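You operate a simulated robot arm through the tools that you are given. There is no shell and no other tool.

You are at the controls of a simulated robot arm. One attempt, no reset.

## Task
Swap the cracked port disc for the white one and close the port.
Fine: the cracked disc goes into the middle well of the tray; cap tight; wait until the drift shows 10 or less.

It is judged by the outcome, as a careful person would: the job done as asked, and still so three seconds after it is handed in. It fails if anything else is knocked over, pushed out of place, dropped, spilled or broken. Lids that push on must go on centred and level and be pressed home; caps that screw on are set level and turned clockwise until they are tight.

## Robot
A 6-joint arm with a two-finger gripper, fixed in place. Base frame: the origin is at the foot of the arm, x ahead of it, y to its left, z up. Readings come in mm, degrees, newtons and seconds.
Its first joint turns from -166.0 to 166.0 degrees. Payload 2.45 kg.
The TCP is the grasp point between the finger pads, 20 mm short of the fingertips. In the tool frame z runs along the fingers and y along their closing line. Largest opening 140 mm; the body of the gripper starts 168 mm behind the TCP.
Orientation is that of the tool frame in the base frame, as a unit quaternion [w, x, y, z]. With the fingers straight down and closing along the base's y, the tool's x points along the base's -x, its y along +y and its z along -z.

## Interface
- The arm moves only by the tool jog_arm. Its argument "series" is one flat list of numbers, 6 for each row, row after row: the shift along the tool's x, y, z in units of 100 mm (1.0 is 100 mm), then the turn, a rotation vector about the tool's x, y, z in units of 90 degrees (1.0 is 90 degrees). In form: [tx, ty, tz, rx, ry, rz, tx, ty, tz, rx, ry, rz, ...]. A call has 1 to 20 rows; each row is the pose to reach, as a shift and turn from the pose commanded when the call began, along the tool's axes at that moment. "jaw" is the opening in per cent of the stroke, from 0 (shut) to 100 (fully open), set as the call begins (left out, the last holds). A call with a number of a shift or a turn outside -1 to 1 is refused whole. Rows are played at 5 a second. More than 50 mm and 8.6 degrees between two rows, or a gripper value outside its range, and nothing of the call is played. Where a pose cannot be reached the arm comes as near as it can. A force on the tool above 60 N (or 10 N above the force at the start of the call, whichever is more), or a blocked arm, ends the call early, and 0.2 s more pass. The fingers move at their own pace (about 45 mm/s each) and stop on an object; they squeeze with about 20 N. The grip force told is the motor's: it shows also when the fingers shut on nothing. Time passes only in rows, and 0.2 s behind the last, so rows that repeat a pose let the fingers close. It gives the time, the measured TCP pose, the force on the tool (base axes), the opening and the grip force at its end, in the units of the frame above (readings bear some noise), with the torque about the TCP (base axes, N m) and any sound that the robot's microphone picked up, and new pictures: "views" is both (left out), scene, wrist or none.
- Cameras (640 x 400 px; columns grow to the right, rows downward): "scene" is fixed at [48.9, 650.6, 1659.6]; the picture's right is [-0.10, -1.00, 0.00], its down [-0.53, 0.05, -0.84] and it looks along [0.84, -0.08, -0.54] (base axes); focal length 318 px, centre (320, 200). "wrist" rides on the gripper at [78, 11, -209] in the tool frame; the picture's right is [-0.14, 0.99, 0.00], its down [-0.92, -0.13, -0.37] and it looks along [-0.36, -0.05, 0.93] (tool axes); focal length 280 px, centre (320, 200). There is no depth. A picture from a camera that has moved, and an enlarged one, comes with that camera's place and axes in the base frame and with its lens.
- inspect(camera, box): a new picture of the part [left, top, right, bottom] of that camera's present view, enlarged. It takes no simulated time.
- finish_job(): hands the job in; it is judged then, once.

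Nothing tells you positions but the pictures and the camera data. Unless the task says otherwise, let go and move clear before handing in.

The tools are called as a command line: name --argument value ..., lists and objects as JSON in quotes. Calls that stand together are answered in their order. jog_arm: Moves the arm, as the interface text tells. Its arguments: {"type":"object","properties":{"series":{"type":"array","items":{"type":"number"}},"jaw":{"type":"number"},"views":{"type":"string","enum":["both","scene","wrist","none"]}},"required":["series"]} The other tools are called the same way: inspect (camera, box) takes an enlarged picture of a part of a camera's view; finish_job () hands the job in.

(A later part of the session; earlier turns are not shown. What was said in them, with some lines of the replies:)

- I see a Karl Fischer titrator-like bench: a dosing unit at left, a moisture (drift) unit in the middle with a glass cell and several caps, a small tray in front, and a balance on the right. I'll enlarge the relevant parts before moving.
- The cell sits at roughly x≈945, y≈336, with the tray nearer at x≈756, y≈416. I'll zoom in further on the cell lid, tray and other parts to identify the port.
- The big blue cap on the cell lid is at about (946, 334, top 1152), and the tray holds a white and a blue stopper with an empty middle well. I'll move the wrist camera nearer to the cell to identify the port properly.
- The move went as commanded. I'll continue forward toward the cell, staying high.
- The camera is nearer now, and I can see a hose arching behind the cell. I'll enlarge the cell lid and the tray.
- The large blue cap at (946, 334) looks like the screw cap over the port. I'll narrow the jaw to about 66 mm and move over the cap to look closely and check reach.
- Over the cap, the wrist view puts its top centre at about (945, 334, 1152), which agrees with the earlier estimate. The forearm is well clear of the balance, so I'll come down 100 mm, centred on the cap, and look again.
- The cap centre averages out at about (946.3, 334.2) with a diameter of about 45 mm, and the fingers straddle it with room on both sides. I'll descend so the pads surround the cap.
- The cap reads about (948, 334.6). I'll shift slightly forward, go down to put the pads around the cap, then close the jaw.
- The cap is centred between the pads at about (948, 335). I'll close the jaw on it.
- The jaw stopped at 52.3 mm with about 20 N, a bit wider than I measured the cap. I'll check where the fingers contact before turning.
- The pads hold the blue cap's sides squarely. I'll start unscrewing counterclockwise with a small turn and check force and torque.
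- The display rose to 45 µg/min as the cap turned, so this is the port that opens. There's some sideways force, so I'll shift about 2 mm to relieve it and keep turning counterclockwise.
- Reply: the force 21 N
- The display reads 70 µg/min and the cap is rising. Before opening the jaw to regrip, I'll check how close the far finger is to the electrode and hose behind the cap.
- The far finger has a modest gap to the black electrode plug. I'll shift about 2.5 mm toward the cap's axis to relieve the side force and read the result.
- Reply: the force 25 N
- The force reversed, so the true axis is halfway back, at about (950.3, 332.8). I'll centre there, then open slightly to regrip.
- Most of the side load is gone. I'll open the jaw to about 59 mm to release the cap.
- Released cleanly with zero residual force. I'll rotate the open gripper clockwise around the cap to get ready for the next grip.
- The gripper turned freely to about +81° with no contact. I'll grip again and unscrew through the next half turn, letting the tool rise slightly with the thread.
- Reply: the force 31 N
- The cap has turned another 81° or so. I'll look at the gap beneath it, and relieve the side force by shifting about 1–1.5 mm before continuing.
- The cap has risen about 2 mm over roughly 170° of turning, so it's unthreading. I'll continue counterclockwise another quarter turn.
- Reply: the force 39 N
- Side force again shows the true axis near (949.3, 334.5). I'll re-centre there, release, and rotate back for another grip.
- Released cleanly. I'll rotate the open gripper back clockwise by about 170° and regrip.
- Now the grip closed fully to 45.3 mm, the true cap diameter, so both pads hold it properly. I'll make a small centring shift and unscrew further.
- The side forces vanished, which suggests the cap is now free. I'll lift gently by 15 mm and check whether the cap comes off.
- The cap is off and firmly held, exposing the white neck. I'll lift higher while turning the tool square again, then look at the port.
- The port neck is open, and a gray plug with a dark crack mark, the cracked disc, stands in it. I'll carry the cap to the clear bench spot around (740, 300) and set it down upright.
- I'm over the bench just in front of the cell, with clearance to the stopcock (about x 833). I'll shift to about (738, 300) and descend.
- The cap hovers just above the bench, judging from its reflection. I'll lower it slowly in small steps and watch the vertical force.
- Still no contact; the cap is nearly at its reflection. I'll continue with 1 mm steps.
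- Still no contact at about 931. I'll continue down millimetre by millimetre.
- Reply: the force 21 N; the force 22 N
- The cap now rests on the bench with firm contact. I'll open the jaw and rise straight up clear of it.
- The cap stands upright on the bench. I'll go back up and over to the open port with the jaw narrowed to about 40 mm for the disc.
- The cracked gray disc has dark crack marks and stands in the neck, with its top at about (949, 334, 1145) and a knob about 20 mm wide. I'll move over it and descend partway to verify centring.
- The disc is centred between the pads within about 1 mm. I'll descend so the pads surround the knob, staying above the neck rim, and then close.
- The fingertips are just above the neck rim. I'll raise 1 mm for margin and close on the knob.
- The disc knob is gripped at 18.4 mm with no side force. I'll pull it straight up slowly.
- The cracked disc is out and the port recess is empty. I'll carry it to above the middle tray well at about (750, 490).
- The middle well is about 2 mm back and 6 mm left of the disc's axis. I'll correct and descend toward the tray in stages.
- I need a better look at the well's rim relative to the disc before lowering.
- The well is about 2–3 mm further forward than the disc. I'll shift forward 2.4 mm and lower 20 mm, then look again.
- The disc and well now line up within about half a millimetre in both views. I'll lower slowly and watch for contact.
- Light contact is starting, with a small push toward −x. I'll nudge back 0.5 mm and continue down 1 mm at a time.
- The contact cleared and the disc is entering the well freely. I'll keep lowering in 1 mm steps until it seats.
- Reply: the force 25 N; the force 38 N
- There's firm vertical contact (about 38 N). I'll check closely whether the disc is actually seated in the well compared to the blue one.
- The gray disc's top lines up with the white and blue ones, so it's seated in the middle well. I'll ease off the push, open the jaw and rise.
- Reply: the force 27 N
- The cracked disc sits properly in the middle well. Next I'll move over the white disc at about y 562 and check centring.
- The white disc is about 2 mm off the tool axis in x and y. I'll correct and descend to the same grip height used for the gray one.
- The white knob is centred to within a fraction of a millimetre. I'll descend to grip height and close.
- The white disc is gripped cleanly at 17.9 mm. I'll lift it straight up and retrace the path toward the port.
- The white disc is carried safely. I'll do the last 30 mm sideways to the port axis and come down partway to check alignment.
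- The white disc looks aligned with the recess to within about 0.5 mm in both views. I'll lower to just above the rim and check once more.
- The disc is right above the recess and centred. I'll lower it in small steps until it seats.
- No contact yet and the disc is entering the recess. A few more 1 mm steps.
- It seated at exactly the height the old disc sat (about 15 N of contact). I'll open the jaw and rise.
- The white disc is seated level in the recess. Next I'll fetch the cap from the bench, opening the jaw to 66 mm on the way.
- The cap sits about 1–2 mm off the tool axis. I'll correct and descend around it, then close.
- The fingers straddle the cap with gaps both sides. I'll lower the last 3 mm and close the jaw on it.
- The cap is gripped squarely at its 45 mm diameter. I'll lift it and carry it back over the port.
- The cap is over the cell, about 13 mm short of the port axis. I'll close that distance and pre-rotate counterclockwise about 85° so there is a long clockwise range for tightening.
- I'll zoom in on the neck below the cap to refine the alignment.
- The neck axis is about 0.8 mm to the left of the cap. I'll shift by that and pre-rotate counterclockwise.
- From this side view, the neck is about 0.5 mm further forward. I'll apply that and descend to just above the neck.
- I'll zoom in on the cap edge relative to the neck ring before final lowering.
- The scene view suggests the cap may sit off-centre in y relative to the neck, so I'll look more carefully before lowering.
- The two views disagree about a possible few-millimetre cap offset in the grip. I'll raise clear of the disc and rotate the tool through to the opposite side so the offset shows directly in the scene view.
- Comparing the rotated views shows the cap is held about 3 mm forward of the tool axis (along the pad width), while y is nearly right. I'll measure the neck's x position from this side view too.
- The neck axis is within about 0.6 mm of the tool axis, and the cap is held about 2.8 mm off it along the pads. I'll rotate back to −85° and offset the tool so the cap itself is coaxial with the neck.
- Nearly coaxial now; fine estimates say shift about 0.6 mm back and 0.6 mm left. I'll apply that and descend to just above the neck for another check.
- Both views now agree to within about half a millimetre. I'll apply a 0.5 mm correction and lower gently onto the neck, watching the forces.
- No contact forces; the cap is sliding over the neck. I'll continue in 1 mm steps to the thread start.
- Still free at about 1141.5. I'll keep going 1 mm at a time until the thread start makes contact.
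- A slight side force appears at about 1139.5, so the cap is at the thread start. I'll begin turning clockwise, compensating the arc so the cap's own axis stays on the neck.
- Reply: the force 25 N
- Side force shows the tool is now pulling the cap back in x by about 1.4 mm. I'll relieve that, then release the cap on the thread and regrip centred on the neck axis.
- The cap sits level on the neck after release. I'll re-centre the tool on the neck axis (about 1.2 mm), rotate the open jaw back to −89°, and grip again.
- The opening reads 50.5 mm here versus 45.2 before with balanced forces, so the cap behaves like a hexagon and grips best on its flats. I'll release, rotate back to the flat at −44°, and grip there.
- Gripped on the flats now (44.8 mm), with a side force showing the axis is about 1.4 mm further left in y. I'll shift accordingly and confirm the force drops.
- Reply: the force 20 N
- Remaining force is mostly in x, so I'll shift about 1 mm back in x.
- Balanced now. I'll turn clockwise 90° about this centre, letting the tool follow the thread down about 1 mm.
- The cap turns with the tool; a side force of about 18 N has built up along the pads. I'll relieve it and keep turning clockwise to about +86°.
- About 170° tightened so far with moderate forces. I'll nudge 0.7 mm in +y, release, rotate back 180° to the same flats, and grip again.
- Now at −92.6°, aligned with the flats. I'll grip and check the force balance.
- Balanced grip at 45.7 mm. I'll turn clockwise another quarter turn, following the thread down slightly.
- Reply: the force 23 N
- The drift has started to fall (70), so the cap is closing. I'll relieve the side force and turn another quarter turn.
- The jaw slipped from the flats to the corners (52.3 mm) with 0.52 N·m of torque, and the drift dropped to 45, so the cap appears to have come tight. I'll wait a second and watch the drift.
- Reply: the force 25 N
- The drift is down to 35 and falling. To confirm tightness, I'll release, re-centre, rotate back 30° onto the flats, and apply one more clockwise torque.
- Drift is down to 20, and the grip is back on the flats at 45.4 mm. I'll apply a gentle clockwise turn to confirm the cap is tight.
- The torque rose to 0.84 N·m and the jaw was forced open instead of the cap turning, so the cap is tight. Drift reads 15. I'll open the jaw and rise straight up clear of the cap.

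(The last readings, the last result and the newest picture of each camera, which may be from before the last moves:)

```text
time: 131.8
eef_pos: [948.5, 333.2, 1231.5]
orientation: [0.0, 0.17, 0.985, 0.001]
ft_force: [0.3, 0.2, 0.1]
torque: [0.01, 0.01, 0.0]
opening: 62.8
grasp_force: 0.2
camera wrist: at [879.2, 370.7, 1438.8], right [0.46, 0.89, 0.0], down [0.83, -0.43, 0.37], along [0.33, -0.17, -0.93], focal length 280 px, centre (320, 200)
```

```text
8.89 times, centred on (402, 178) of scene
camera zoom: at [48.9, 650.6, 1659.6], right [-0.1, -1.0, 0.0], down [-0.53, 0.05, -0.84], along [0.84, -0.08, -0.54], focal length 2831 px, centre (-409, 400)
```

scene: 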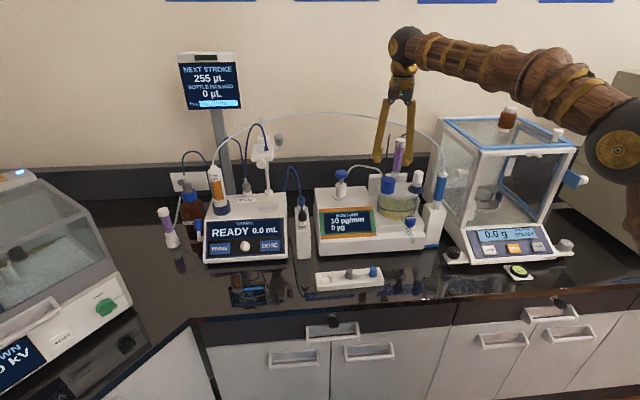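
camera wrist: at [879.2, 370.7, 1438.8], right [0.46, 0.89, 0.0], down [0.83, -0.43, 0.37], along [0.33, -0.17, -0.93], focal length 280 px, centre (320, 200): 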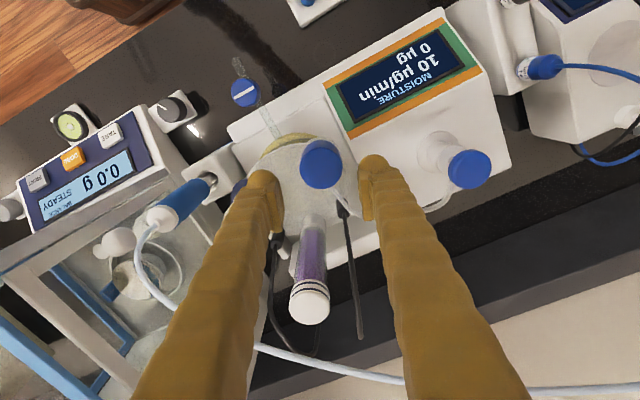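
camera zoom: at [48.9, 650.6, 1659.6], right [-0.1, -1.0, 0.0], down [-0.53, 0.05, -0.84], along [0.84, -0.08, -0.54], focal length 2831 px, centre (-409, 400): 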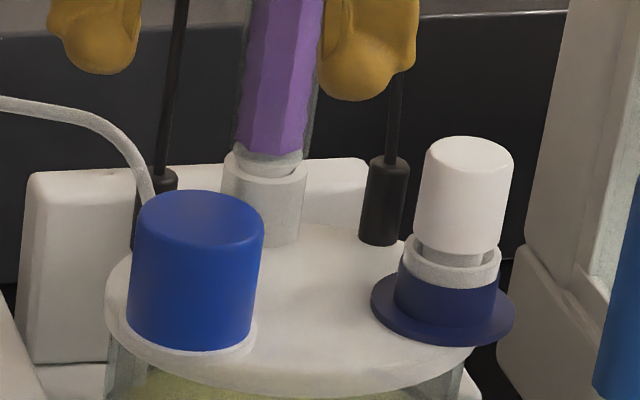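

The drift now reads 10 and the cap sits level and home. I'll retreat from the cell and wait a little to be sure the reading stays at or below 10.

jog_arm --series '[0.1, -0.035, -0.2, 0, 0, 0, 0.4, -0.14, -0.4, 0, 0, 0, 0.7, -0.246, -0.5, 0, 0, 0, 0.943, -0.332, -0.6, 0, 0, 0, 0.943, -0.332, -0.6, 0, 0, 0, 0.943, -0.332, -0.6, 0, 0, 0, 0.943, -0.332, -0.6, 0, 0, 0, 0.943, -0.332, -0.6, 0, 0, 0, 0.943, -0.332, -0.6, 0, 0, 0, 0.943, -0.332, -0.6, 0, 0, 0]' --views "both"

inspect --camera "scene" --box '[310, 150, 430, 240]'

inspect --camera "scene" --box '[300, 225, 440, 300]'

```text
time: 134.0
eef_pos: [851.1, 333.9, 1291.0]
orientation: [0.0, 0.17, 0.985, 0.001]
ft_force: [-1.0, 0.7, 0.5]
torque: [0.01, -0.05, 0.0]
opening: 63.0
grasp_force: 0.1
camera wrist: at [780.6, 370.2, 1498.3], right [0.46, 0.89, 0.0], down [0.83, -0.43, 0.37], along [0.33, -0.17, -0.93], focal length 280 px, centre (320, 200)
```

scene: 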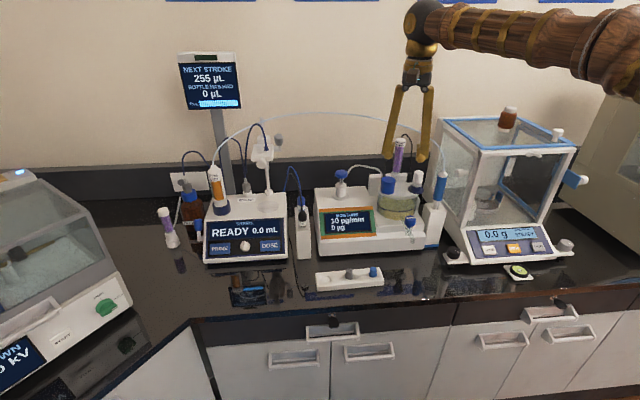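
wrist: 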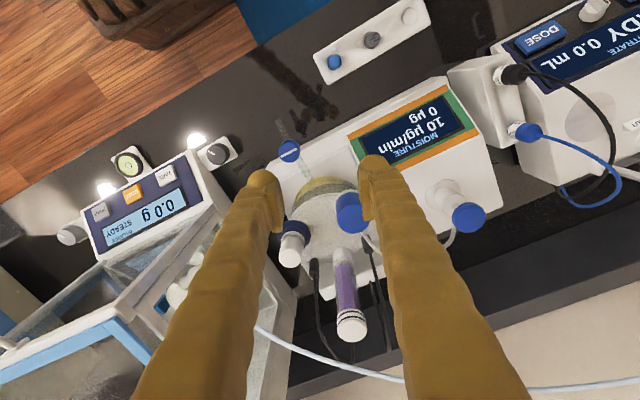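

```text
4.44 times, centred on (370, 195) of scene
camera zoom: at [48.9, 650.6, 1659.6], right [-0.1, -1.0, 0.0], down [-0.53, 0.05, -0.84], along [0.84, -0.08, -0.54], focal length 1416 px, centre (98, 222)
```

zoom: 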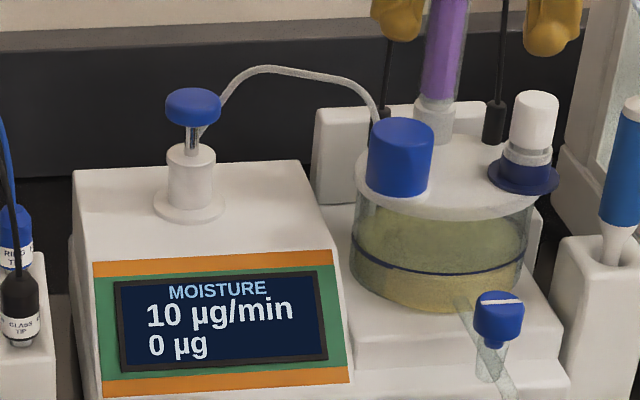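

```text
4.57 times, centred on (370, 262) of scene
camera zoom: at [48.9, 650.6, 1659.6], right [-0.1, -1.0, 0.0], down [-0.53, 0.05, -0.84], along [0.84, -0.08, -0.54], focal length 1456 px, centre (91, -86)
```

zoom: 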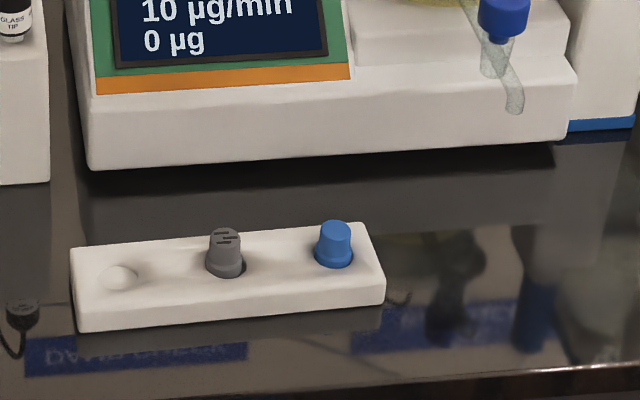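

Everything is in place: gray disc in the middle well, blue disc untouched, cap home, drift at 10. I'll wait a few more seconds to make sure the reading is settled.

jog_arm --series '[0, 0, 0, 0, 0, 0, 0, 0, 0, 0, 0, 0, 0, 0, 0, 0, 0, 0, 0, 0, 0, 0, 0, 0, 0, 0, 0, 0, 0, 0, 0, 0, 0, 0, 0, 0, 0, 0, 0, 0, 0, 0, 0, 0, 0, 0, 0, 0, 0, 0, 0, 0, 0, 0, 0, 0, 0, 0, 0, 0, 0, 0, 0, 0, 0, 0, 0, 0, 0, 0, 0, 0, 0, 0, 0, 0, 0, 0, 0, 0, 0, 0, 0, 0, 0, 0, 0, 0, 0, 0, 0, 0, 0, 0, 0, 0, 0, 0, 0, 0, 0, 0, 0, 0, 0, 0, 0, 0, 0, 0, 0, 0, 0, 0, 0, 0, 0, 0, 0, 0]' --views "scene"

inspect --camera "scene" --box '[310, 150, 430, 240]'

```text
time: 138.2
eef_pos: [849.8, 333.2, 1290.6]
orientation: [0.001, 0.17, 0.986, 0.002]
ft_force: [-0.1, -0.6, 0.7]
torque: [0.03, -0.01, 0.05]
opening: 62.8
grasp_force: 0.0
```

scene: 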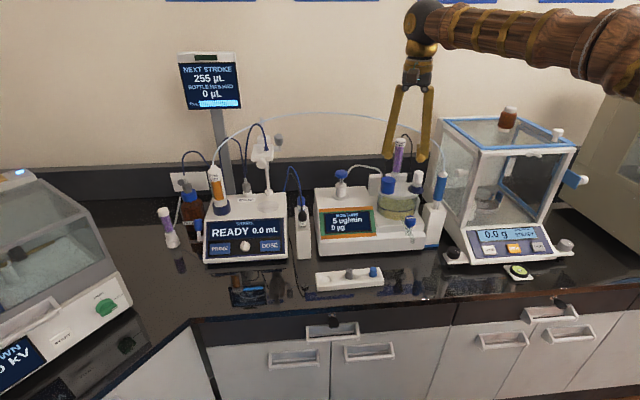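

```text
4.44 times, centred on (370, 195) of scene
camera zoom: at [48.9, 650.6, 1659.6], right [-0.1, -1.0, 0.0], down [-0.53, 0.05, -0.84], along [0.84, -0.08, -0.54], focal length 1416 px, centre (98, 222)
```

zoom: 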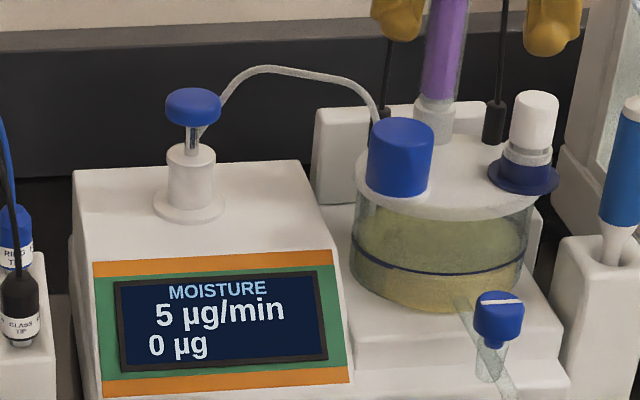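

The drift has fallen to 5 µg/min. The cap is tight and level, the cracked disc is in the middle well, and the arm is clear with nothing in the jaw, so I'm handing the job in.

finish_job

```text
The job is handed in.
```

The port now has the white disc in it and is closed. The drift reads 5 µg/min, down from 40 at the start.

- **Cracked disc:** it is seated in the middle well of the tray. The blue disc next to it was not touched.
- **Cap:** it sits level. On a last clockwise turn the torque rose to 0.84 N·m and the jaw was forced open instead of the cap turning, so I take it as tight.
- **Drift:** it reached 10 as I moved away and fell to 5 a few seconds later, before I handed the job in.

Nothing else looked moved or knocked over in the last pictures. The arm was clear of the cell with an empty jaw.
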